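You operate a simulated robot arm through the tools that you are given. There is no shell and no other tool. Be economical: measure what you need, move in short steps, check, and stop when the job is done.

You run a simulated two-armed robot. Do the job below in one go: nothing can be reset, and whatever is moved stays where it is left.

JOB
Push the meter cover shut. Then put the fuse from the top of the steel bench on top of the bottle there. Then press the number two key three times. Then pull the door open. Keep to this order.

The check looks at the end state, three seconds after you hand in, the way a careful person would. Anything else that was tipped, shoved, dropped, spilled or broken makes it a failure. A push-on lid holds only when it is set on centred and level and pressed home; a screw cap is set on level and turned clockwise until tight.

ROBOT AND FRAMES
Two 7-joint arms with two-finger parallel grippers on one trunk, on a base that drives. Base frame: it is fixed to the floor where the robot stands at the start and does not move with it; the origin is under the middle of the robot, x ahead of it, y to its left, z up. Readings come in mm, degrees, newtons and seconds.
The left shoulder is at the start at [-4, 95, 1459], the right one opposite. With the tool pointing down near the work surface each hand reaches from about 100 to 500 mm from the robot's upright axis, wherever it stands, measured 20 degrees to its own side. Places, roughly: bottle [-4000, 2000, 1000]; door [-6200, -3200, 1000]; fuse [-4250, 2000, 750]; meter cover [400, 0, 1600]; number two key [-7600, -900, 1000]. Payload 1.57 kg a hand.
The tool frame of a hand sits at the grasp point between the pads (the TCP): z along the fingers, y along the line on which they close. The tips reach 30 mm beyond it. Largest opening 80 mm; finger width 17, thickness 12; the body of the gripper, 40 by 82 mm, starts 80 mm behind the TCP.
Orientation is told as [roll, pitch, yaw] about the base's x, y, z axes, in that order, counted from this pose: with the fingers straight down and closing along the base's y, the tool's x points along the base's -x, its y along +y and its z along -z.

CONTROLS
- The arms move only by the tool nudge_tool. It takes "left_targets", "right_targets" or both (then of equal length, played together; a hand with none holds still); each is a list of rows, each a list of 7 numbers: the shift along the tool's x, y, z in units of 400 mm (1.0 is 400 mm), then the turn, a rotation vector about the tool's x, y, z in units of 90 degrees (1.0 is 90 degrees), then the finger opening in mm, from 0 to 80. In form: [[x, y, z, rx, ry, rz, hand], ...]. A call has 1 to 8 rows; each row is the pose to reach, as a shift and turn from the pose commanded when the call began, along the tool's axes at that moment. A call with a number of a shift or a turn outside -1 to 1 is refused whole. Each row takes 0.2 s and may step no farther than 50 mm and 8.6 degrees from the row before; otherwise, or with a gripper value out of range, the whole call is refused. Where a pose cannot be reached the arm comes as near as it can. A force on the tool above 40 N (or 10 N above the force at the start of the call, whichever is more), or a blocked arm, ends the call early, and 0.2 s more pass. The fingers move at their own pace (about 45 mm/s each) and stop on an object; they squeeze with about 33 N. The grip force told is the motor's: it shows also when the fingers shut on nothing. Time passes only in rows, and 0.2 s behind the last, so rows that repeat a pose let the fingers close. The reply holds the time, the measured pose of the TCP, the force on the tool along the base axes, the opening and the grip force, in the units named above and with some noise, with the torque about the TCP (base axes, N m) and any sound that the robot's microphone picked up.
- Cameras (640 x 400 px; columns grow to the right, rows downward): "scene" is now at [74.5, -14.9, 1609.4]; the picture's right is [0.06, -1.00, -0.01], its down [-0.32, -0.01, -0.95] and it looks along [0.95, 0.06, -0.32] (base axes); focal length 214 px, centre (320, 200). "left" rides on the left gripper at [72, 7, -122] in its tool frame; the picture's right is [-0.09, 1.00, 0.00], its down [-0.84, -0.08, -0.54] and it looks along [-0.54, -0.05, 0.84] (tool axes); focal length 238 px, centre (320, 200). "right" rides on the right gripper at [72, -7, -122] in its tool frame; the picture's right is [0.09, 1.00, 0.00], its down [-0.84, 0.08, -0.54] and it looks along [-0.54, 0.05, 0.84] (tool axes); focal length 238 px, centre (320, 200). There is no depth. A picture from a camera that has moved, and an enlarged one, comes with that camera's place and axes in the base frame and with its lens.
- camera(camera): a new picture of that camera. No time passes.
- move_column(by): slides the trunk up (or, below 0, down) by that many mm; the arms and the scene camera ride with it, the base frame stays. It gives what a move gives, with no picture.
- steer(legs): drives the robot by 1 to 6 legs, each [ahead, left, turn to the left] in mm, mm and degrees, along the robot's own axes; the way and the turn of a leg run together, so that a leg with both is an arc; at most 1500 mm and 180 degrees a leg. The arms and the cameras ride along, it lands a little off, and it stops where it bumps. It gives what a move gives.
- pan_tilt(pan, tilt): turns the head with the scene camera to pan (to the left, within 80 degrees either way) and tilt (down, from -29 to 69), counted from straight ahead of the robot. It gives what a move gives.
- zoom(camera, box): a new picture of the part [left, top, right, bottom] of that camera's present view, enlarged. No time passes.
- job_done(): hands the job in; it is judged then, once.

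Go step by step. Nothing tells you exact positions but the pictures and the camera data: compare them with the known pose of the tool, close in by small moves and look again before you grip or let go. The budget is 165 turns and 130 pictures, counting those below and the enlarged ones. Unless the task says otherwise, let go and move clear before handing in.

The tools are called after "Call:" as a command line: name --argument value ..., lists and objects as JSON in quotes. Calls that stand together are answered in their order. nudge_tool: Moves the arms, as the interface text tells. Its arguments: {"type":"object","properties":{"left_targets":{"type":"array","items":{"type":"array","items":{"type":"number"}}},"right_targets":{"type":"array","items":{"type":"array","items":{"type":"number"}}}},"required":[]} The other tools are called the same way: move_column (by) slides the trunk up or down; steer (legs) drives the base; pan_tilt (pan, tilt) turns the head that bears the scene camera; camera (camera) takes a picture; zoom (camera, box) takes an enlarged picture of a part of a camera's view; job_done () hands the job in.

At the start:

```text
clock: 0.0
left_tcp_pos: [467.3, 170.0, 968.0]
left_ee_rot: [0.1, 4.0, -1.0]
left_force: [-0.1, -0.6, -0.1]
left_moment: [-0.01, -0.01, 0.0]
left_grip_width: 80.0
left_grasp_force: 0.1
right_tcp_pos: [367.3, -241.1, 1154.0]
right_ee_rot: [0.8, -1.0, 0.0]
right_force: [0.9, 0.7, 0.5]
right_moment: [0.02, 0.01, -0.01]
right_grip_width: 80.1
right_grasp_force: 0.1
trunk travel left (down, up): [-511.0, 59.0]
robot x, y, heading: [0.7, -0.8, -0.0]
head pan, tilt: [3.3, 19.5]
```

scene: 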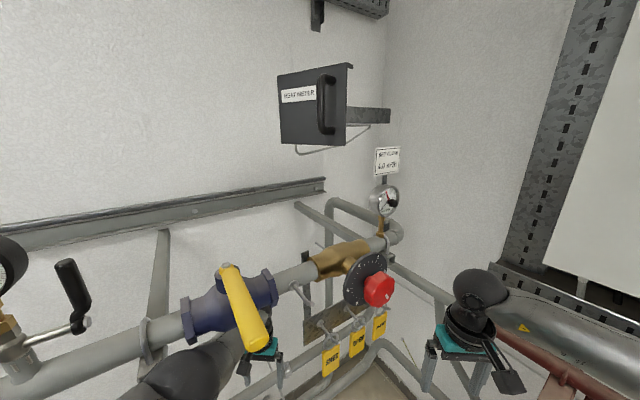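
right: 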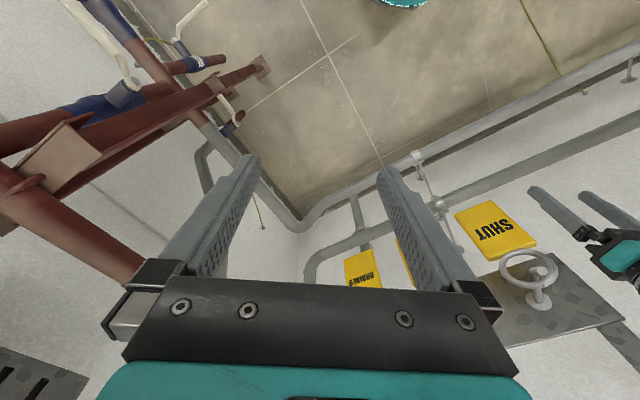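
left: 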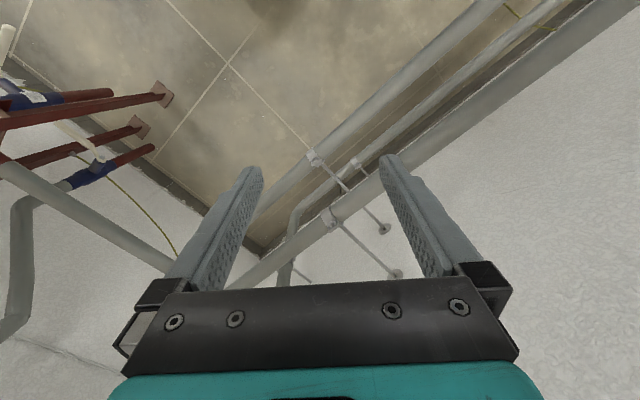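

I see the heat meter box ahead, on the wall, with a handle on its cover. I zoom in to learn how its cover is hinged.

Call:
zoom --camera "scene" --box '[250, 40, 410, 160]'

Call:
pan_tilt --pan 0 --tilt 0

Call:
camera --camera "scene"

```text
3.33 times, centred on (330, 100) of scene
camera zoom: at [74.5, -14.9, 1609.4], right [0.06, -1.0, -0.01], down [-0.32, -0.01, -0.95], along [0.95, 0.06, -0.32], focal length 715 px, centre (287, 533)
```

zoom: 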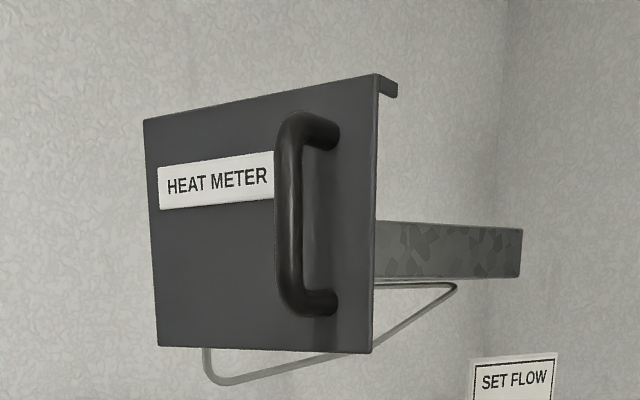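

```text
clock: 0.8
left_tcp_pos: [466.5, 166.4, 965.4]
left_ee_rot: [-0.4, 4.3, -1.3]
left_force: [0.1, 0.1, 0.1]
left_moment: [0.02, 0.01, 0.01]
left_grip_width: 80.0
left_grasp_force: 0.0
right_tcp_pos: [367.7, -237.4, 1153.6]
right_ee_rot: [0.5, -0.9, 0.0]
right_force: [0.2, 0.5, 0.0]
right_moment: [-0.02, -0.02, 0.0]
right_grip_width: 80.0
right_grasp_force: 0.0
trunk travel left (down, up): [-511.0, 59.0]
robot x, y, heading: [-1.4, -0.4, -0.2]
head pan, tilt: [0.0, 0.0]
```

```text
125 pictures are left
camera scene: at [73.3, -15.7, 1640.8], right [0.0, -1.0, -0.01], down [0.02, 0.01, -1.0], along [1.0, 0.0, 0.02], focal length 214 px, centre (320, 200)
```

scene: 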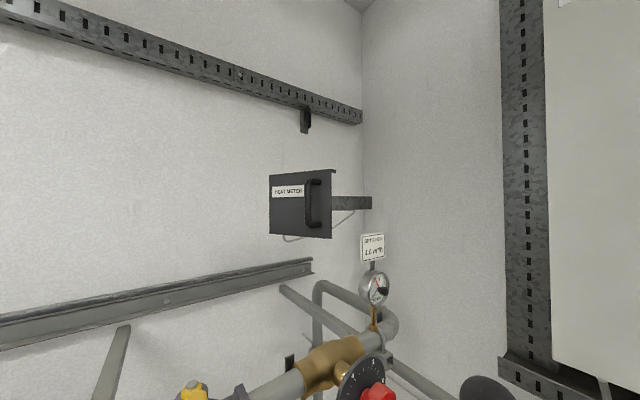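

The cover has its handle at the right side and its hinge probably at left. I back off and shift right to get a second viewing angle for depth.

Call:
steer --legs '[[-300, 0, 0], [0, -250, 0]]'

Call:
camera --camera "scene"

Call:
zoom --camera "scene" --box '[200, 140, 360, 240]'

```text
clock: 2.0
left_tcp_pos: [419.7, 182.6, 956.9]
left_ee_rot: [-0.7, 5.2, -0.8]
left_force: [0.7, 0.4, 1.0]
left_moment: [-0.05, 0.03, -0.01]
left_grip_width: 80.0
left_grasp_force: 0.1
right_tcp_pos: [323.4, -227.7, 1149.0]
right_ee_rot: [0.0, 0.0, 0.0]
right_force: [0.0, 0.0, 0.6]
right_moment: [0.02, 0.0, -0.04]
right_grip_width: 79.8
right_grasp_force: 0.0
trunk travel left (down, up): [-511.0, 59.0]
robot x, y, heading: [-61.7, 0.5, 0.2]
head pan, tilt: [0.0, 0.0]
stopped in leg 1: the robot was blocked; the commanded pose is now the measured one
```

```text
124 pictures are left
camera scene: at [35.3, -0.7, 1639.6], right [0.0, -1.0, 0.0], down [0.0, 0.0, -1.0], along [1.0, 0.0, 0.0], focal length 214 px, centre (320, 200)
```

scene: 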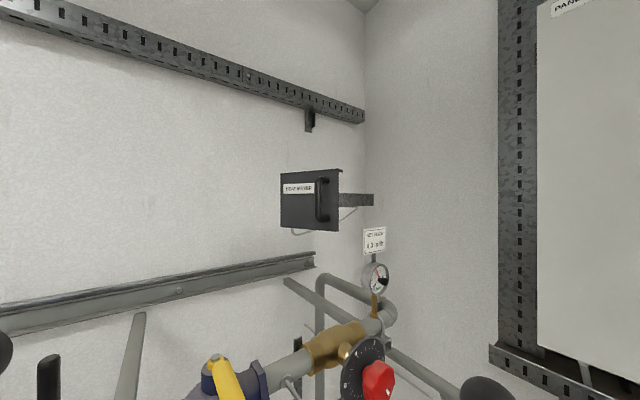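

```text
4.00 times, centred on (280, 190) of scene
camera zoom: at [35.3, -0.7, 1639.6], right [0.0, -1.0, 0.0], down [0.0, 0.0, -1.0], along [1.0, 0.0, 0.0], focal length 858 px, centre (480, 240)
```

zoom: 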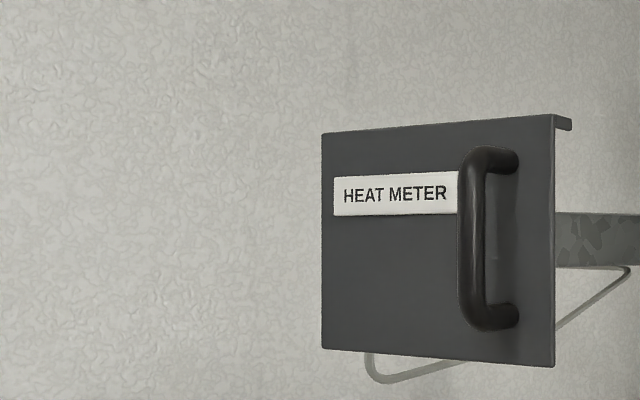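

The base was blocked behind after 60 mm. I look around before driving more.

Call:
pan_tilt --pan 80 --tilt 35

Call:
camera --camera "scene"

Call:
pan_tilt --pan -80 --tilt 35

Call:
camera --camera "scene"

Call:
pan_tilt --pan 0 --tilt 50

Call:
camera --camera "scene"

```text
clock: 3.5
left_tcp_pos: [418.5, 183.0, 957.2]
left_ee_rot: [-0.5, 5.2, -0.9]
left_force: [0.0, -0.2, -0.9]
left_moment: [0.01, 0.03, -0.01]
left_grip_width: 79.7
left_grasp_force: 0.0
right_tcp_pos: [323.6, -228.0, 1149.4]
right_ee_rot: [0.1, 0.1, 0.0]
right_force: [0.8, 0.5, -0.6]
right_moment: [0.02, -0.01, -0.04]
right_grip_width: 80.1
right_grasp_force: 0.0
trunk travel left (down, up): [-511.0, 59.0]
robot x, y, heading: [-60.0, 2.0, -0.3]
head pan, tilt: [80.0, 35.0]
```

```text
122 pictures are left
camera scene: at [-38.5, 85.5, 1583.3], right [0.98, -0.17, 0.0], down [-0.1, -0.56, -0.82], along [0.14, 0.81, -0.57], focal length 214 px, centre (320, 200)
```

scene: 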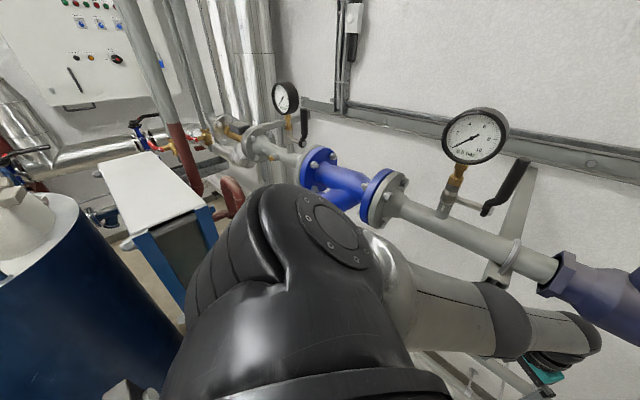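

```text
clock: 6.0
left_tcp_pos: [419.3, 182.6, 956.7]
left_ee_rot: [-0.5, 5.3, -0.9]
left_force: [0.3, 0.9, -0.6]
left_moment: [0.02, -0.04, 0.03]
left_grip_width: 79.9
left_grasp_force: 0.1
right_tcp_pos: [321.7, -226.8, 1149.8]
right_ee_rot: [0.1, -0.1, 0.1]
right_force: [0.6, 0.2, -0.5]
right_moment: [-0.03, -0.04, -0.01]
right_grip_width: 79.9
right_grasp_force: 0.0
trunk travel left (down, up): [-511.0, 59.0]
robot x, y, heading: [-60.5, 1.0, 0.3]
head pan, tilt: [-80.0, 35.0]
```

```text
121 pictures are left
camera scene: at [-38.6, -88.1, 1583.1], right [-0.98, -0.17, 0.0], down [-0.1, 0.57, -0.82], along [0.14, -0.81, -0.57], focal length 214 px, centre (320, 200)
```

scene: 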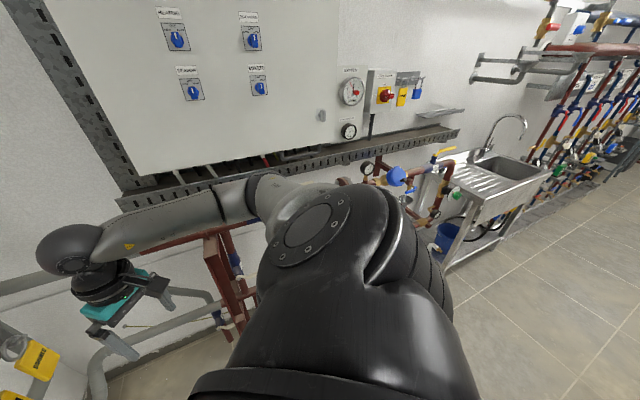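

```text
clock: 7.5
left_tcp_pos: [418.4, 182.9, 957.0]
left_ee_rot: [-0.5, 5.2, -0.9]
left_force: [0.4, -0.5, -0.2]
left_moment: [0.01, 0.04, 0.0]
left_grip_width: 80.1
left_grasp_force: 0.1
right_tcp_pos: [322.3, -228.2, 1149.6]
right_ee_rot: [0.0, 0.0, 0.1]
right_force: [-0.9, 0.0, -0.2]
right_moment: [-0.03, -0.01, -0.02]
right_grip_width: 79.6
right_grasp_force: 0.0
trunk travel left (down, up): [-511.0, 59.0]
robot x, y, heading: [-62.2, 3.1, -0.1]
head pan, tilt: [0.0, 50.0]
```

```text
120 pictures are left
camera scene: at [23.1, -1.6, 1561.6], right [0.0, -1.0, 0.0], down [-0.77, 0.0, -0.64], along [0.64, 0.0, -0.77], focal length 214 px, centre (320, 200)
```

scene: 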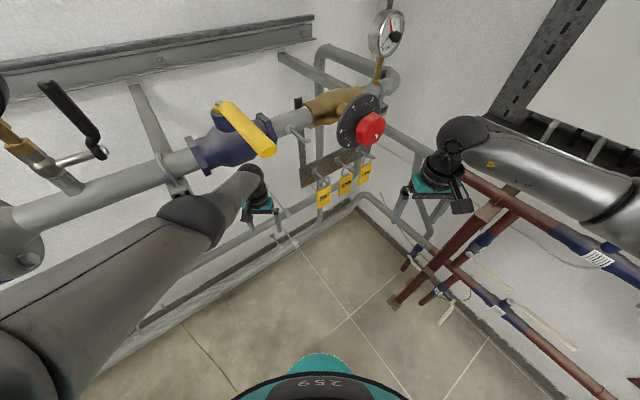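

The tank stands behind-left, so I leave the base here. I bring the right hand up, turning the fingers forward, to look at the cover from the right.

Call:
nudge_tool --right_targets '[[0, 0, -0.1, 0, -0.09, 0, 80], [0, 0, -0.2, 0, -0.18, 0, 60], [-0.01, 0, -0.3, 0, -0.27, 0, 40], [-0.02, 0, -0.4, 0, -0.36, 0, 20], [-0.03, 0, -0.5, 0, -0.45, 0, 0], [-0.04, 0, -0.6, 0, -0.54, 0, 0], [-0.05, 0, -0.7, 0, -0.63, 0, 0], [-0.06, 0, -0.8, 0, -0.72, 0, 0]]'

Call:
camera --camera "right"

Call:
pan_tilt --pan 0 --tilt 10

Call:
camera --camera "scene"

```text
clock: 9.3
left_tcp_pos: [419.1, 181.8, 957.4]
left_ee_rot: [-0.4, 5.2, -0.9]
left_force: [0.4, 0.2, -0.2]
left_moment: [-0.03, 0.03, 0.01]
left_grip_width: 80.1
left_grasp_force: 0.1
right_tcp_pos: [345.8, -227.0, 1470.7]
right_ee_rot: [0.0, -64.8, -0.1]
right_force: [0.4, -1.0, 0.3]
right_moment: [0.02, -0.01, 0.0]
right_grip_width: 0.2
right_grasp_force: 21.7
trunk travel left (down, up): [-511.0, 59.0]
robot x, y, heading: [-63.1, 0.5, -0.0]
head pan, tilt: [0.0, 50.0]
```

```text
119 pictures are left
camera right: at [205.0, -233.8, 1458.3], right [-0.04, 1.0, -0.08], down [-0.14, 0.08, 0.99], along [0.99, 0.05, 0.13], focal length 238 px, centre (320, 200)
```

right: 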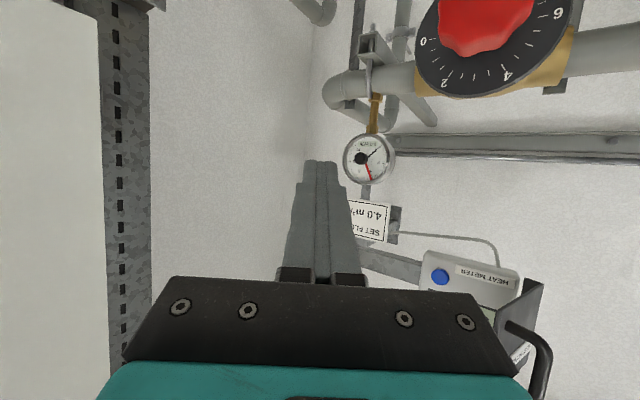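

```text
clock: 10.4
left_tcp_pos: [420.3, 181.8, 958.1]
left_ee_rot: [-0.5, 5.2, -0.9]
left_force: [0.1, 0.5, -0.3]
left_moment: [-0.01, 0.0, -0.01]
left_grip_width: 79.8
left_grasp_force: 0.0
right_tcp_pos: [347.0, -225.8, 1469.8]
right_ee_rot: [0.1, -64.7, -0.2]
right_force: [-0.5, 0.5, 0.4]
right_moment: [0.04, 0.02, 0.01]
right_grip_width: 0.0
right_grasp_force: 21.3
trunk travel left (down, up): [-511.0, 59.0]
robot x, y, heading: [-63.3, 3.1, 0.0]
head pan, tilt: [0.0, 10.0]
```

```text
118 pictures are left
camera scene: at [39.0, -1.7, 1623.4], right [0.0, -1.0, 0.0], down [-0.17, 0.0, -0.98], along [0.98, 0.0, -0.17], focal length 214 px, centre (320, 200)
```

scene: 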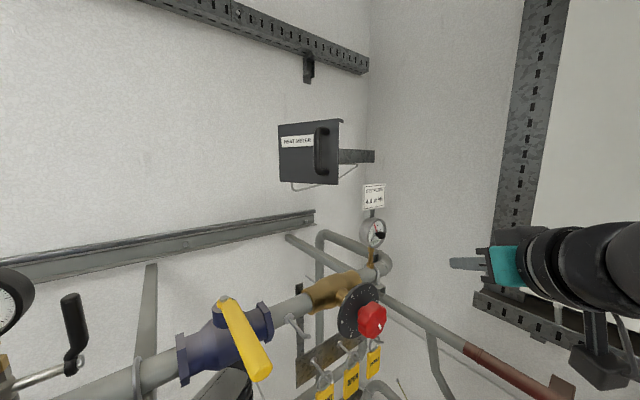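

The right-hand view confirms it: the cover hinges at its left edge, with the meter standing open behind it. I bring the closed right fingers in front of the plate, left of its handle, to push along +x.

Call:
nudge_tool --right_targets '[[-0.05, 0.08, -0.024, 0, -0.04, 0, 0], [-0.1, 0.16, -0.048, 0, -0.08, 0, 0], [-0.14, 0.26, -0.071, 0, -0.12, 0, 0], [-0.18, 0.36, -0.095, 0, -0.16, 0, 0], [-0.23, 0.46, -0.119, 0, -0.2, 0, 0], [-0.275, 0.56, -0.143, 0, -0.24, 0, 0], [-0.32, 0.66, -0.167, 0, -0.278, 0, 0]]'

Call:
camera --camera "scene"

Call:
camera --camera "right"

```text
clock: 12.0
left_tcp_pos: [419.5, 181.7, 957.5]
left_ee_rot: [-0.6, 5.1, -0.9]
left_force: [0.8, -0.8, 0.2]
left_moment: [0.03, -0.03, 0.0]
left_grip_width: 79.8
left_grasp_force: 0.1
right_tcp_pos: [341.5, 36.4, 1614.7]
right_ee_rot: [20.7, -89.9, -20.8]
right_force: [1.0, 0.4, 0.1]
right_moment: [0.03, -0.02, 0.02]
right_grip_width: 0.0
right_grasp_force: 20.6
right hand out of reach, approached as far as the arm can: row 1, 2
trunk travel left (down, up): [-511.0, 59.0]
robot x, y, heading: [-59.3, 0.9, -0.4]
head pan, tilt: [0.0, 10.0]
```

```text
117 pictures are left
camera scene: at [38.9, -2.0, 1623.5], right [0.0, -1.0, 0.0], down [-0.17, 0.0, -0.98], along [0.98, 0.0, -0.17], focal length 214 px, centre (320, 200)
```

scene: 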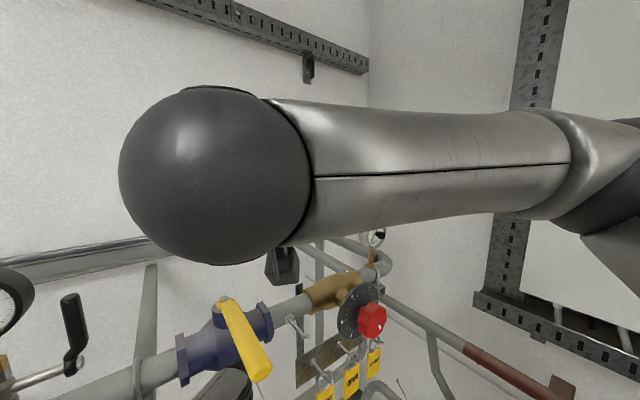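

```text
116 pictures are left
camera right: at [219.4, 29.4, 1544.2], right [0.0, 1.0, -0.09], down [-0.54, 0.08, 0.84], along [0.84, 0.05, 0.54], focal length 238 px, centre (320, 200)
```

right: 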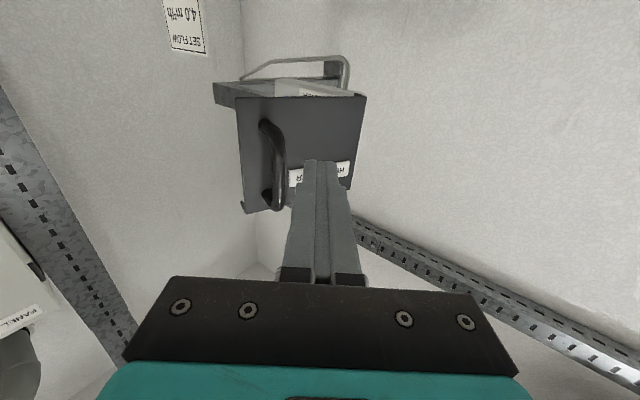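

The fingers are lined up with the plate just left (robot's view) of the handle. I go forward until contact and then push.

Call:
nudge_tool --right_targets '[[0, 0, 0.1, 0, 0, 0, 0], [0, 0, 0.18, 0, 0, 0, 0], [0, 0, 0.23, 0, 0, 0, 0], [0, 0, 0.27, 0, 0, 0, 0], [0, 0, 0.3, 0, 0, 0, 0], [0, 0, 0.33, 0, 0, 0, 0], [0, 0, 0.36, 0, 0, 0, 0], [0, 0, 0.38, 0, 0, 0, 0]]'

Call:
camera --camera "right"

```text
clock: 13.6
left_tcp_pos: [416.3, 181.1, 960.6]
left_ee_rot: [-0.4, 4.8, -0.9]
left_force: [0.0, 0.1, 0.0]
left_moment: [0.03, -0.03, -0.02]
left_grip_width: 80.0
left_grasp_force: 0.1
right_tcp_pos: [474.5, 31.9, 1614.1]
right_ee_rot: [-8.0, -89.6, 7.4]
right_force: [-31.3, -13.5, -4.5]
right_moment: [-0.04, 0.08, -0.09]
right_grip_width: 0.0
right_grasp_force: 21.4
trunk travel left (down, up): [-511.0, 59.0]
robot x, y, heading: [-58.2, -2.5, -0.2]
head pan, tilt: [0.0, 10.0]
stopped in row 8 (right hand): the force on the tool passed its limit at 47 N (the readings are from after the stop); the commanded pose is now the measured one
```

```text
115 pictures are left
camera right: at [352.0, 25.8, 1543.3], right [0.01, 1.0, -0.09], down [-0.54, 0.08, 0.84], along [0.84, 0.04, 0.53], focal length 238 px, centre (320, 200)
```

right: 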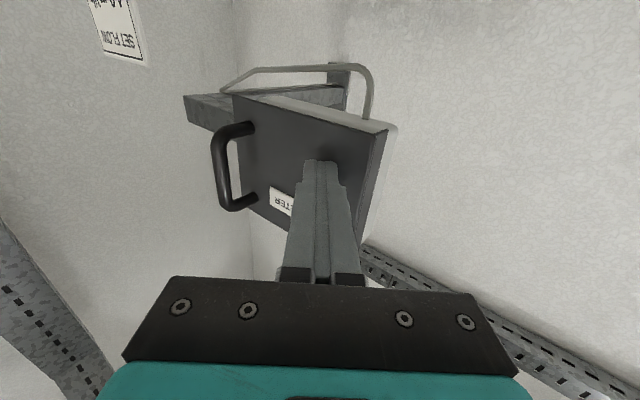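

The cover swung nearly home and resists at 47 N; I check for a remaining gap.

Call:
zoom --camera "right" --box '[170, 50, 410, 200]'

```text
2.67 times, centred on (290, 125) of right
camera zoom: at [352.0, 25.8, 1543.3], right [0.01, 1.0, -0.09], down [-0.54, 0.08, 0.84], along [0.84, 0.04, 0.53], focal length 636 px, centre (400, 400)
```

zoom: 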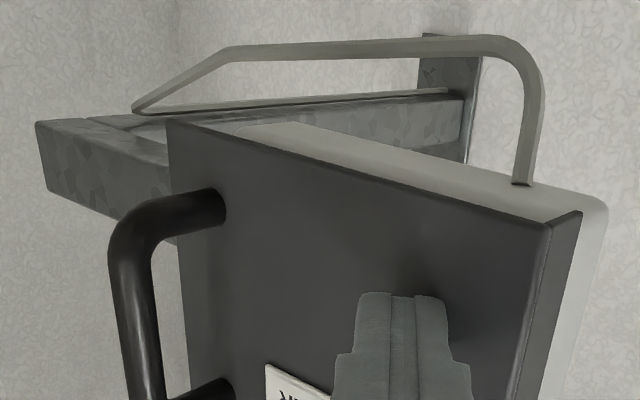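

It looks about shut. To be sure, I back off and press again closer to the free edge, where leverage is better.

Call:
nudge_tool --right_targets '[[0, 0, -0.06, 0, 0, 0, 0], [0, -0.05, -0.05, 0, 0, 0, 0], [0, -0.055, 0, 0, 0, 0, 0], [0, -0.055, 0.03, 0, 0, 0, 0], [0, -0.055, 0.05, 0, 0, 0, 0], [0, -0.055, 0.07, 0, 0, 0, 0], [0, -0.055, 0.09, 0, 0, 0, 0], [0, -0.055, 0.11, 0, 0, 0, 0]]'

Call:
zoom --camera "right" --box '[170, 50, 410, 200]'

```text
clock: 14.8
left_tcp_pos: [416.8, 181.1, 962.6]
left_ee_rot: [-0.4, 4.6, -0.7]
left_force: [-0.5, 0.2, 0.0]
left_moment: [-0.01, -0.01, 0.0]
left_grip_width: 80.0
left_grasp_force: 0.2
right_tcp_pos: [488.9, 12.7, 1610.7]
right_ee_rot: [-18.5, -88.9, 18.3]
right_force: [-32.3, -9.3, -3.7]
right_moment: [0.02, 0.05, 0.05]
right_grip_width: 0.0
right_grasp_force: 21.5
trunk travel left (down, up): [-511.0, 59.0]
robot x, y, heading: [-63.8, 0.9, -0.2]
head pan, tilt: [0.0, 10.0]
stopped in row 5 (right hand): the force on the tool passed its limit at 52 N (the readings are from after the stop); the commanded pose is now the measured one
```

```text
2.67 times, centred on (290, 125) of right
camera zoom: at [365.7, 5.8, 1540.8], right [0.0, 1.0, -0.1], down [-0.53, 0.09, 0.85], along [0.85, 0.05, 0.53], focal length 636 px, centre (400, 400)
```

zoom: 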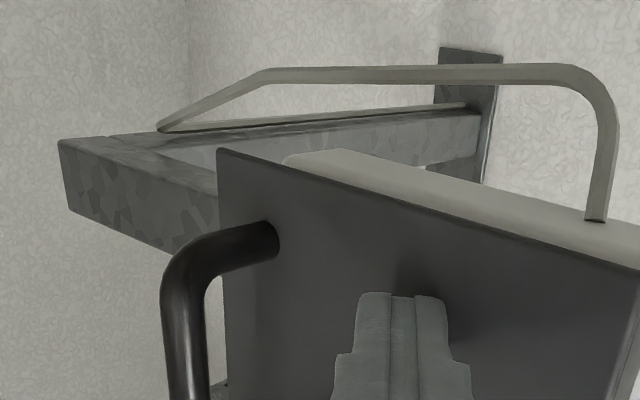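

Both presses place the plate along the same wall-parallel line, so the cover is shut. I withdraw the right hand and view the result.

Call:
nudge_tool --right_targets '[[0, 0, -0.1, 0, 0, 0, 0], [0, 0, -0.2, 0, 0, 0, 0], [0, 0, -0.3, 0, 0, 0, 0], [0, 0, -0.35, 0, 0, 0, 0], [0, -0.12, -0.35, 0, 0, 0, 0], [0, -0.24, -0.35, 0, 0, 0, 0], [0, -0.36, -0.35, 0, 0, 0, 0], [0, -0.48, -0.35, 0, 0, 0, 0]]'

Call:
nudge_tool --right_targets '[[0.1, -0.05, 0, 0, 0.09, 0, 0], [0.2, -0.1, 0, 0, 0.18, 0, 0], [0.3, -0.12, 0, 0, 0.27, 0, 0], [0.4, -0.12, 0, 0, 0.36, 0, 0], [0.5, -0.12, 0, 0, 0.45, 0, 0], [0.6, -0.12, 0, 0, 0.54, 0, 0], [0.7, -0.12, 0, 0, 0.63, 0, 0], [0.8, -0.12, 0, 0, 0.72, 0, 0]]'

Call:
camera --camera "scene"

```text
clock: 16.6
left_tcp_pos: [420.6, 181.3, 957.5]
left_ee_rot: [-0.4, 5.1, -0.8]
left_force: [0.4, 0.0, 0.2]
left_moment: [0.02, 0.02, -0.01]
left_grip_width: 80.1
left_grasp_force: 0.1
right_tcp_pos: [358.0, -179.9, 1609.5]
right_ee_rot: [-15.1, -88.6, 14.8]
right_force: [0.3, -0.2, 0.1]
right_moment: [-0.02, 0.0, 0.0]
right_grip_width: 0.2
right_grasp_force: 21.6
trunk travel left (down, up): [-511.0, 59.0]
robot x, y, heading: [-65.9, -2.2, -0.2]
head pan, tilt: [0.0, 10.0]
```

```text
clock: 18.4
left_tcp_pos: [421.9, 181.3, 957.7]
left_ee_rot: [-0.4, 5.1, -0.8]
left_force: [0.2, 0.4, 0.5]
left_moment: [-0.01, 0.01, 0.0]
left_grip_width: 79.9
left_grasp_force: 0.0
right_tcp_pos: [349.2, -228.4, 1288.5]
right_ee_rot: [-0.4, -23.7, -0.3]
right_force: [0.2, -0.3, -0.4]
right_moment: [-0.02, -0.04, 0.0]
right_grip_width: 0.0
right_grasp_force: 21.1
trunk travel left (down, up): [-511.0, 59.0]
robot x, y, heading: [-61.0, -1.9, 0.1]
head pan, tilt: [0.0, 10.0]
```

```text
112 pictures are left
camera scene: at [40.0, -4.1, 1623.3], right [0.0, -1.0, 0.0], down [-0.17, 0.0, -0.98], along [0.98, 0.0, -0.17], focal length 214 px, centre (320, 200)
```

scene: 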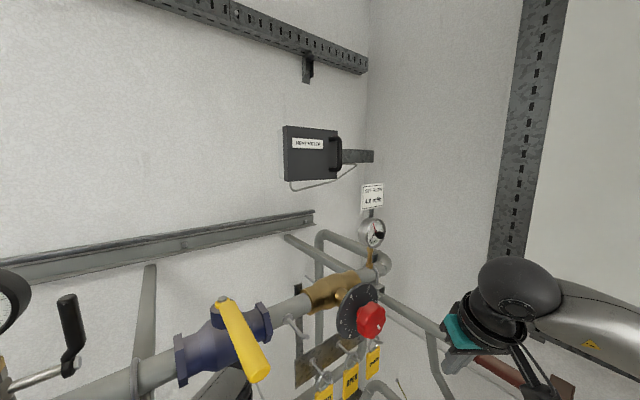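

The cover is shut and stays so. I tuck both hands in before driving.

Call:
nudge_tool --left_targets '[[0, 0, -0.1, 0, 0, 0, 60], [0, 0, -0.2, 0, 0, 0, 40], [0, 0, -0.3, 0, 0, 0, 20], [0.02, -0.02, -0.4, 0, 0, 0, 0], [0.12, -0.05, -0.5, 0, 0, 0, 0], [0.22, -0.08, -0.5, 0, 0, 0, 0], [0.32, -0.1, -0.5, 0, 0, 0, 0], [0.42, -0.1, -0.5, 0, 0, 0, 0]]' --right_targets '[[0.04, 0.02, 0.016, 0, 0.033, 0, 0], [0.08, 0.04, 0.032, 0, 0.066, 0, 0], [0.12, 0.06, 0.048, 0, 0.099, 0, 0], [0.16, 0.08, 0.064, 0, 0.132, 0, 0], [0.2, 0.1, 0.08, 0, 0.165, 0, 0], [0.24, 0.12, 0.096, 0, 0.198, 0, 0], [0.28, 0.15, 0.112, 0, 0.231, 0, 0], [0.33, 0.175, 0.127, 0, 0.265, 0, 0]]'

Call:
pan_tilt --pan 80 --tilt 55

Call:
camera --camera "scene"

Call:
pan_tilt --pan -80 --tilt 45

Call:
camera --camera "scene"

```text
refused: row 5 steps farther than a row can; nothing moved
```

```text
clock: 19.9
left_tcp_pos: [420.9, 181.8, 957.9]
left_ee_rot: [-0.4, 5.1, -0.7]
left_force: [0.7, 0.3, -0.3]
left_moment: [-0.03, -0.03, -0.01]
left_grip_width: 80.1
left_grasp_force: 0.1
right_tcp_pos: [350.5, -228.8, 1289.0]
right_ee_rot: [-0.3, -23.9, -0.3]
right_force: [-0.4, 0.5, 0.2]
right_moment: [0.0, -0.03, -0.01]
right_grip_width: 0.2
right_grasp_force: 21.0
trunk travel left (down, up): [-511.0, 59.0]
robot x, y, heading: [-64.8, 3.9, -0.1]
head pan, tilt: [80.0, 55.0]
```

```text
111 pictures are left
camera scene: at [-40.3, 67.2, 1555.2], right [0.98, -0.18, 0.0], down [-0.14, -0.8, -0.58], along [0.1, 0.57, -0.82], focal length 214 px, centre (320, 200)
```

scene: 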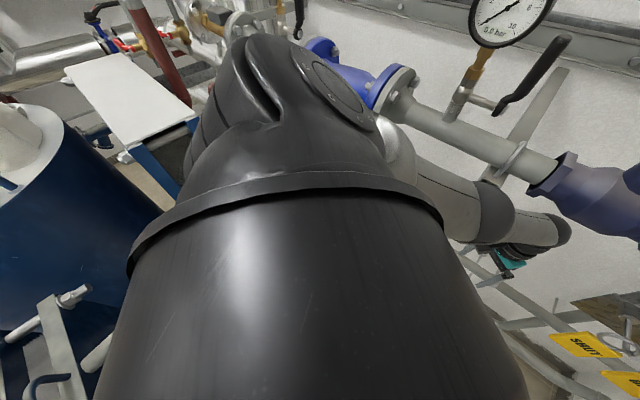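

```text
clock: 22.4
left_tcp_pos: [420.8, 182.1, 958.7]
left_ee_rot: [-0.4, 5.1, -0.9]
left_force: [-0.2, 0.1, -0.6]
left_moment: [0.01, 0.01, 0.0]
left_grip_width: 79.9
left_grasp_force: 0.0
right_tcp_pos: [349.4, -228.9, 1289.9]
right_ee_rot: [-0.3, -23.8, -0.3]
right_force: [0.0, -0.2, -0.4]
right_moment: [0.04, 0.0, 0.0]
right_grip_width: 0.0
right_grasp_force: 21.2
trunk travel left (down, up): [-511.0, 59.0]
robot x, y, heading: [-60.1, 2.5, -0.3]
head pan, tilt: [-80.0, 45.0]
```

```text
110 pictures are left
camera scene: at [-39.1, -83.9, 1568.2], right [-0.98, -0.17, 0.0], down [-0.12, 0.7, -0.71], along [0.12, -0.69, -0.71], focal length 214 px, centre (320, 200)
```

scene: 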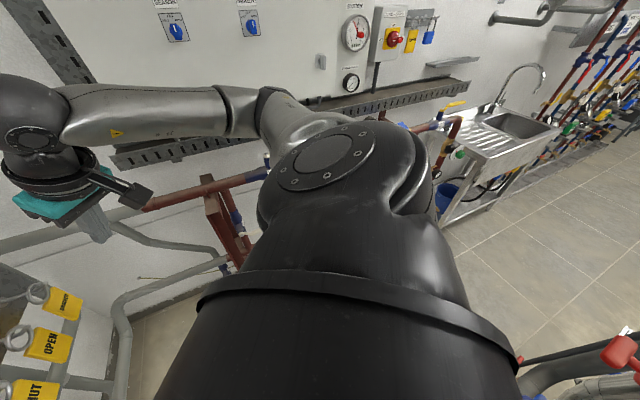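

Behind me stands an island with the tank and piping; the aisle runs off to the back right, along the sink wall. I tuck the arms (with smaller steps).

Call:
nudge_tool --left_targets '[[0, 0, -0.1, 0, 0, 0, 60], [0, 0, -0.2, 0, 0, 0, 40], [0, 0, -0.3, 0, 0, 0, 20], [0.02, -0.02, -0.4, 0, 0, 0, 0], [0.08, -0.05, -0.48, 0, 0, 0, 0], [0.18, -0.08, -0.5, 0, 0, 0, 0], [0.29, -0.1, -0.5, 0, 0, 0, 0], [0.4, -0.1, -0.5, 0, 0, 0, 0]]' --right_targets '[[0.04, 0.02, 0.016, 0, 0.033, 0, 0], [0.08, 0.04, 0.032, 0, 0.066, 0, 0], [0.12, 0.06, 0.048, 0, 0.099, 0, 0], [0.16, 0.08, 0.064, 0, 0.132, 0, 0], [0.2, 0.1, 0.08, 0, 0.165, 0, 0], [0.24, 0.12, 0.096, 0, 0.198, 0, 0], [0.28, 0.15, 0.112, 0, 0.231, 0, 0], [0.33, 0.175, 0.127, 0, 0.265, 0, 0]]'

Call:
steer --legs '[[0, 0, -90]]'

Call:
pan_tilt --pan 0 --tilt 25

Call:
camera --camera "scene"

Call:
pan_tilt --pan -70 --tilt 35

Call:
camera --camera "scene"

```text
clock: 23.6
left_tcp_pos: [336.6, 160.0, 1051.4]
left_ee_rot: [-0.6, 19.9, -1.7]
left_force: [-0.4, -1.1, 0.2]
left_moment: [0.0, 0.04, -0.03]
left_grip_width: 0.0
left_grasp_force: 13.5
right_tcp_pos: [300.1, -184.4, 1226.8]
right_ee_rot: [-0.5, -8.7, -0.6]
right_force: [-0.3, 1.2, -0.4]
right_moment: [-0.08, -0.02, -0.03]
right_grip_width: 0.0
right_grasp_force: 20.9
trunk travel left (down, up): [-511.0, 59.0]
robot x, y, heading: [-60.8, -2.3, -0.7]
head pan, tilt: [-80.0, 45.0]
stopped in row 6 (left hand): the arm was blocked; the commanded pose is now the measured one
```

```text
clock: 25.5
left_tcp_pos: [377.5, 4.8, 1064.4]
left_ee_rot: [-0.2, 17.6, -22.7]
left_force: [0.3, 0.3, -0.3]
left_moment: [-0.02, -0.03, 0.02]
left_grip_width: 0.0
left_grasp_force: 21.1
right_tcp_pos: [189.5, -309.7, 1229.0]
right_ee_rot: [-0.6, -9.1, -24.2]
right_force: [0.1, -0.4, 0.0]
right_moment: [0.0, 0.01, -0.03]
right_grip_width: 0.1
right_grasp_force: 21.2
trunk travel left (down, up): [-511.0, 59.0]
robot x, y, heading: [-58.2, -0.2, -23.9]
head pan, tilt: [-80.0, 45.0]
stopped in leg 1: the robot was blocked; the commanded pose is now the measured one
```

```text
clock: 27.0
left_tcp_pos: [378.4, 4.7, 1063.8]
left_ee_rot: [-0.4, 17.4, -23.1]
left_force: [-0.3, 0.5, 0.2]
left_moment: [0.01, 0.01, -0.01]
left_grip_width: 0.1
left_grasp_force: 21.5
right_tcp_pos: [189.3, -307.3, 1229.7]
right_ee_rot: [-0.6, -9.1, -24.2]
right_force: [0.3, -1.1, -0.4]
right_moment: [0.0, 0.02, 0.01]
right_grip_width: 0.1
right_grasp_force: 20.6
trunk travel left (down, up): [-511.0, 59.0]
robot x, y, heading: [-58.8, 1.2, -23.8]
head pan, tilt: [0.0, 25.0]
```

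```text
109 pictures are left
camera scene: at [34.4, -34.3, 1599.0], right [-0.41, -0.91, 0.01], down [-0.39, 0.17, -0.91], along [0.83, -0.37, -0.42], focal length 214 px, centre (320, 200)
```

scene: 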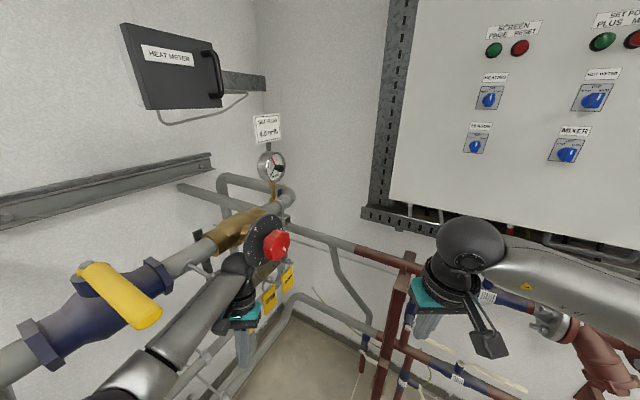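

```text
clock: 28.4
left_tcp_pos: [379.4, 4.1, 1064.3]
left_ee_rot: [-0.5, 17.4, -23.1]
left_force: [0.4, -0.6, -0.3]
left_moment: [0.01, 0.0, 0.0]
left_grip_width: 0.0
left_grasp_force: 21.6
right_tcp_pos: [189.2, -307.5, 1229.5]
right_ee_rot: [-0.7, -9.1, -24.2]
right_force: [-0.2, -0.7, -0.2]
right_moment: [-0.02, 0.01, 0.0]
right_grip_width: 0.0
right_grasp_force: 21.2
trunk travel left (down, up): [-511.0, 59.0]
robot x, y, heading: [-59.6, -0.4, -23.8]
head pan, tilt: [-70.0, 35.0]
```

```text
108 pictures are left
camera scene: at [-55.5, -84.9, 1583.7], right [-1.0, 0.07, 0.0], down [0.04, 0.57, -0.82], along [-0.06, -0.82, -0.57], focal length 214 px, centre (320, 200)
```

scene: 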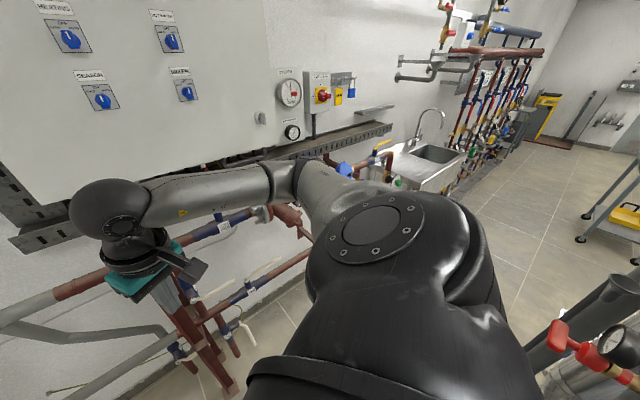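

Something blocks the turn. I check the left arm's surroundings.

Call:
pan_tilt --pan 55 --tilt 60

Call:
camera --camera "scene"

Call:
pan_tilt --pan 10 --tilt 66

Call:
camera --camera "scene"

Call:
camera --camera "left"

```text
clock: 30.5
left_tcp_pos: [378.7, 3.5, 1063.9]
left_ee_rot: [-0.3, 17.6, -23.1]
left_force: [-0.6, 0.9, 0.0]
left_moment: [0.01, -0.01, 0.03]
left_grip_width: 0.0
left_grasp_force: 20.9
right_tcp_pos: [189.1, -306.6, 1228.9]
right_ee_rot: [-0.6, -9.1, -24.2]
right_force: [-1.0, -0.3, -0.2]
right_moment: [0.0, -0.02, -0.03]
right_grip_width: 0.0
right_grasp_force: 22.0
trunk travel left (down, up): [-511.0, 59.0]
robot x, y, heading: [-60.2, -1.2, -23.9]
head pan, tilt: [55.0, 60.0]
```

```text
107 pictures are left
camera scene: at [7.9, 37.0, 1548.7], right [0.52, -0.86, 0.0], down [-0.74, -0.45, -0.5], along [0.43, 0.25, -0.87], focal length 214 px, centre (320, 200)
```

scene: 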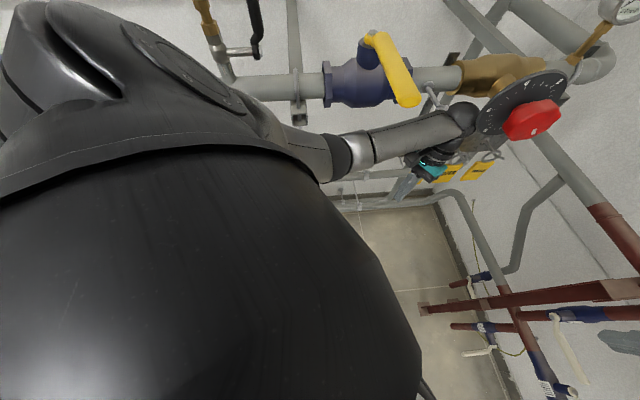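

```text
clock: 31.6
left_tcp_pos: [378.7, 3.5, 1064.6]
left_ee_rot: [-0.4, 17.5, -23.1]
left_force: [1.0, 0.0, 0.1]
left_moment: [-0.01, -0.03, -0.04]
left_grip_width: 0.0
left_grasp_force: 21.3
right_tcp_pos: [191.6, -308.5, 1229.7]
right_ee_rot: [-0.8, -9.1, -24.3]
right_force: [-0.1, 0.1, 1.0]
right_moment: [-0.01, 0.0, 0.0]
right_grip_width: 0.0
right_grasp_force: 21.4
trunk travel left (down, up): [-511.0, 59.0]
robot x, y, heading: [-60.3, -2.6, -24.0]
head pan, tilt: [10.0, 66.0]
```

```text
106 pictures are left
camera scene: at [8.6, -11.8, 1542.3], right [-0.24, -0.97, 0.0], down [-0.89, 0.22, -0.41], along [0.39, -0.1, -0.91], focal length 214 px, centre (320, 200)
```

scene: 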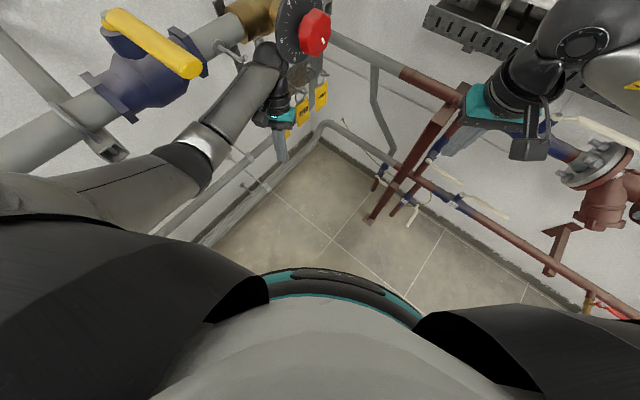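

```text
105 pictures are left
camera left: at [354.0, 22.7, 1202.4], right [0.47, 0.88, -0.03], down [0.86, -0.44, 0.27], along [0.22, -0.15, -0.96], focal length 238 px, centre (320, 200)
```

left: 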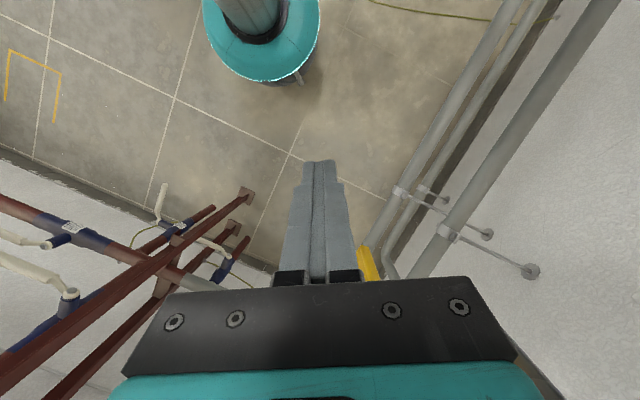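

The left wrist ball sits right beside the red dial, which blocked the move and the turn. I withdraw that hand straight back towards the body first.

Call:
nudge_tool --left_targets '[[0.06, -0.02, 0.018, 0, 0, 0, 0], [0.12, -0.04, 0.036, 0, 0, 0, 0], [0.18, -0.06, 0.054, 0, 0, 0, 0], [0.24, -0.083, 0.072, 0, -0.03, 0, 0], [0.295, -0.104, 0.09, 0, -0.06, 0, 0], [0.35, -0.124, 0.09, 0, -0.1, 0, 0]]'

Call:
camera --camera "scene"

```text
clock: 33.0
left_tcp_pos: [223.9, 9.6, 1074.7]
left_ee_rot: [-0.2, 8.3, -23.1]
left_force: [-0.8, -0.1, 0.2]
left_moment: [0.02, -0.01, 0.02]
left_grip_width: 0.1
left_grasp_force: 21.3
right_tcp_pos: [186.9, -312.4, 1228.3]
right_ee_rot: [-0.4, -9.3, -24.3]
right_force: [-0.8, -0.5, 0.2]
right_moment: [0.01, -0.05, -0.01]
right_grip_width: 0.1
right_grasp_force: 21.3
trunk travel left (down, up): [-511.0, 59.0]
robot x, y, heading: [-56.5, 1.9, -23.9]
head pan, tilt: [10.0, 66.0]
```

```text
104 pictures are left
camera scene: at [4.3, -18.5, 1542.4], right [-0.24, -0.97, 0.0], down [-0.89, 0.22, -0.41], along [0.4, -0.1, -0.91], focal length 214 px, centre (320, 200)
```

scene: 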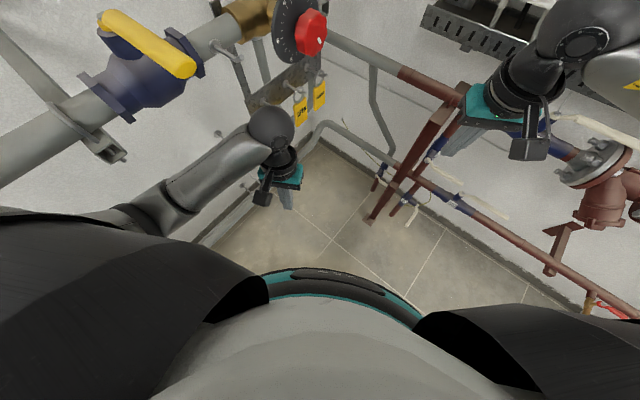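

Clear now. I tuck the right hand too, then turn on to the right.

Call:
nudge_tool --right_targets '[[0.06, 0, 0, 0, 0.02, 0, 0], [0.12, 0.02, 0, 0, 0.04, 0, 0], [0.18, 0.04, 0, 0, 0.06, 0, 0], [0.24, 0.06, 0, 0, 0.08, 0, 0], [0.3, 0.08, 0, 0, 0.1, 0, 0]]'

Call:
steer --legs '[[0, 0, -60]]'

Call:
pan_tilt --pan -50 --tilt 35

Call:
camera --camera "scene"

```text
clock: 34.2
left_tcp_pos: [224.0, 8.4, 1073.8]
left_ee_rot: [-0.3, 8.5, -23.2]
left_force: [0.7, 0.2, 0.5]
left_moment: [-0.02, 0.0, -0.01]
left_grip_width: 0.0
left_grasp_force: 21.8
right_tcp_pos: [100.7, -235.9, 1208.6]
right_ee_rot: [-0.4, 0.0, -24.3]
right_force: [-0.1, 0.1, -0.6]
right_moment: [0.0, 0.03, 0.0]
right_grip_width: 0.0
right_grasp_force: 21.6
right hand out of reach, approached as far as the arm can: row 5
trunk travel left (down, up): [-511.0, 59.0]
robot x, y, heading: [-60.3, 1.0, -24.0]
head pan, tilt: [10.0, 66.0]
```

```text
clock: 37.3
left_tcp_pos: [86.4, -244.8, 1074.1]
left_ee_rot: [-0.2, 8.4, -84.0]
left_force: [0.1, -0.1, -0.2]
left_moment: [-0.01, -0.01, 0.0]
left_grip_width: 0.2
left_grasp_force: 21.6
right_tcp_pos: [-187.7, -256.8, 1207.8]
right_ee_rot: [-0.4, 0.0, -85.1]
right_force: [0.5, 0.5, -0.3]
right_moment: [0.01, -0.01, 0.0]
right_grip_width: 0.0
right_grasp_force: 21.2
trunk travel left (down, up): [-511.0, 59.0]
robot x, y, heading: [-60.1, 2.0, -84.9]
head pan, tilt: [10.0, 66.0]
```

```text
clock: 38.6
left_tcp_pos: [86.2, -244.8, 1074.9]
left_ee_rot: [-0.2, 8.5, -84.0]
left_force: [0.7, 0.3, 0.2]
left_moment: [-0.01, -0.01, 0.01]
left_grip_width: 0.0
left_grasp_force: 21.2
right_tcp_pos: [-187.7, -255.7, 1207.1]
right_ee_rot: [-0.4, 0.0, -85.0]
right_force: [-0.4, -0.3, 0.5]
right_moment: [0.01, 0.0, -0.03]
right_grip_width: 0.1
right_grasp_force: 21.0
trunk travel left (down, up): [-511.0, 59.0]
robot x, y, heading: [-60.9, 1.7, -84.7]
head pan, tilt: [-50.0, 35.0]
```

```text
103 pictures are left
camera scene: at [-122.1, -72.5, 1583.2], right [-0.71, 0.7, 0.0], down [0.4, 0.41, -0.82], along [-0.58, -0.58, -0.57], focal length 214 px, centre (320, 200)
```

scene: 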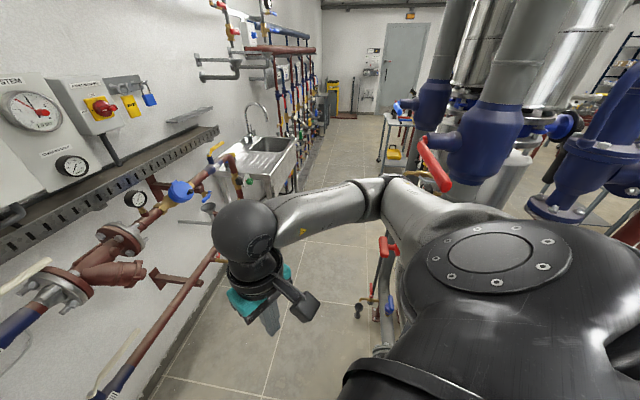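

The aisle opens: sink on its left, pump station (with red levers sticking out) on its right, door at the far end. I turn to face along it.

Call:
steer --legs '[[0, 0, -54]]'

Call:
pan_tilt --pan 0 --tilt 30

Call:
camera --camera "scene"

Call:
pan_tilt --pan -60 --tilt 45

Call:
camera --camera "scene"

```text
clock: 39.7
left_tcp_pos: [68.0, -258.8, 1073.1]
left_ee_rot: [-0.3, 8.6, -88.5]
left_force: [-0.7, 0.9, -0.1]
left_moment: [0.02, 0.02, -0.04]
left_grip_width: 0.2
left_grasp_force: 21.1
right_tcp_pos: [-201.3, -250.5, 1207.7]
right_ee_rot: [0.0, 0.0, -88.6]
right_force: [-0.1, -0.1, -0.6]
right_moment: [-0.01, 0.01, 0.0]
right_grip_width: 0.0
right_grasp_force: 21.6
trunk travel left (down, up): [-511.0, 59.0]
robot x, y, heading: [-60.7, -0.4, -89.0]
head pan, tilt: [-50.0, 35.0]
stopped in leg 1: the robot was blocked; the commanded pose is now the measured one
```

```text
clock: 40.8
left_tcp_pos: [68.3, -260.3, 1071.9]
left_ee_rot: [-0.4, 8.7, -88.5]
left_force: [-0.3, -0.3, 0.7]
left_moment: [-0.02, 0.03, 0.01]
left_grip_width: 0.0
left_grasp_force: 21.1
right_tcp_pos: [-201.8, -251.9, 1208.5]
right_ee_rot: [-0.2, 0.1, -88.9]
right_force: [-0.7, 0.5, -0.2]
right_moment: [0.0, 0.01, -0.02]
right_grip_width: 0.0
right_grasp_force: 21.4
trunk travel left (down, up): [-511.0, 59.0]
robot x, y, heading: [-58.0, 2.9, -89.7]
head pan, tilt: [0.0, 30.0]
```

```text
102 pictures are left
camera scene: at [-57.2, -108.5, 1590.5], right [-1.0, -0.01, 0.0], down [-0.01, 0.5, -0.86], along [0.01, -0.86, -0.5], focal length 214 px, centre (320, 200)
```

scene: 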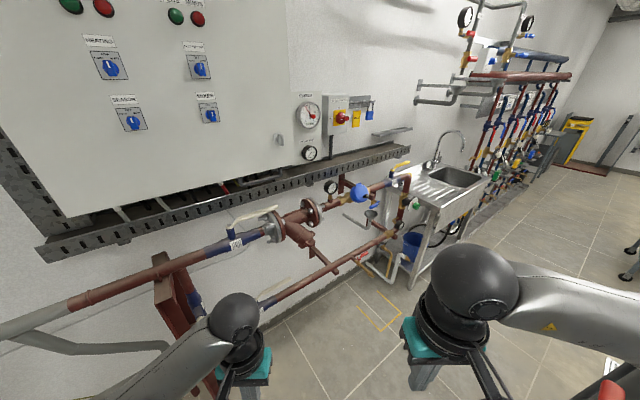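

```text
clock: 42.1
left_tcp_pos: [69.2, -259.5, 1072.1]
left_ee_rot: [-0.5, 8.8, -88.6]
left_force: [-0.2, 0.9, 0.2]
left_moment: [0.03, -0.02, 0.02]
left_grip_width: 0.1
left_grasp_force: 21.6
right_tcp_pos: [-201.5, -251.0, 1207.6]
right_ee_rot: [-0.1, 0.1, -88.9]
right_force: [-0.1, 0.3, 0.6]
right_moment: [-0.01, -0.02, -0.02]
right_grip_width: 0.0
right_grasp_force: 21.1
trunk travel left (down, up): [-511.0, 59.0]
robot x, y, heading: [-59.1, 0.1, -89.2]
head pan, tilt: [-60.0, 45.0]
```

```text
101 pictures are left
camera scene: at [-127.7, -59.2, 1568.3], right [-0.51, 0.86, 0.01], down [0.61, 0.36, -0.71], along [-0.61, -0.36, -0.71], focal length 214 px, centre (320, 200)
```

scene: 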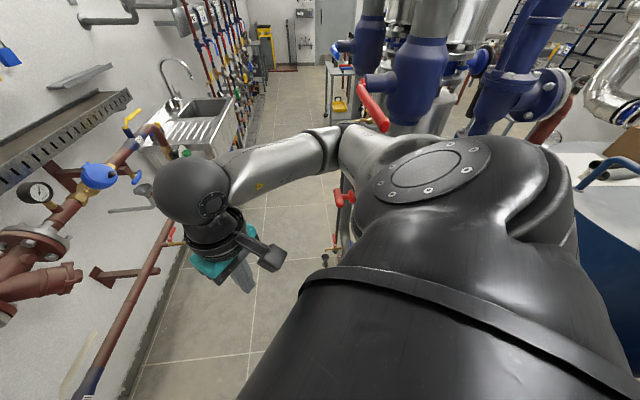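

Probably the right elbow catches on the island. I shift towards the wall a bit and turn on.

Call:
steer --legs '[[100, 60, 0], [0, 0, -50]]'

Call:
pan_tilt --pan 0 --tilt 35

Call:
camera --camera "scene"

```text
clock: 44.5
left_tcp_pos: [49.4, -388.3, 1071.7]
left_ee_rot: [-0.5, 8.9, -105.8]
left_force: [0.7, 0.1, -0.5]
left_moment: [0.02, 0.0, -0.01]
left_grip_width: 0.0
left_grasp_force: 21.0
right_tcp_pos: [-197.3, -301.8, 1209.3]
right_ee_rot: [0.5, 0.1, -104.3]
right_force: [0.5, 0.6, -0.2]
right_moment: [0.03, 0.01, 0.0]
right_grip_width: 0.1
right_grasp_force: 20.9
trunk travel left (down, up): [-511.0, 59.0]
robot x, y, heading: [3.3, -100.1, -106.4]
head pan, tilt: [-60.0, 45.0]
stopped in leg 2: the robot was blocked; the commanded pose is now the measured one
```

```text
clock: 45.8
left_tcp_pos: [48.8, -389.4, 1070.0]
left_ee_rot: [-0.6, 9.0, -106.1]
left_force: [0.3, 0.4, -0.2]
left_moment: [-0.02, -0.01, 0.01]
left_grip_width: 0.1
left_grasp_force: 21.3
right_tcp_pos: [-197.2, -301.9, 1209.3]
right_ee_rot: [0.4, 0.2, -104.6]
right_force: [-0.2, 0.1, 0.0]
right_moment: [0.01, -0.03, 0.01]
right_grip_width: 0.0
right_grasp_force: 20.7
trunk travel left (down, up): [-511.0, 59.0]
robot x, y, heading: [1.4, -104.5, -106.7]
head pan, tilt: [0.0, 35.0]
```

```text
100 pictures are left
camera scene: at [-24.0, -206.4, 1582.5], right [-0.96, 0.29, 0.01], down [0.16, 0.56, -0.81], along [-0.24, -0.78, -0.58], focal length 214 px, centre (320, 200)
```

scene: 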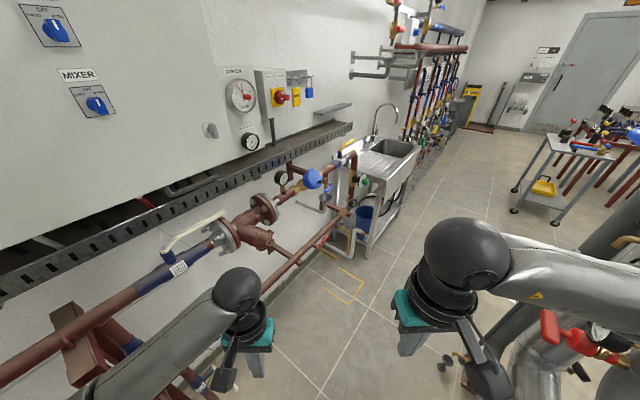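

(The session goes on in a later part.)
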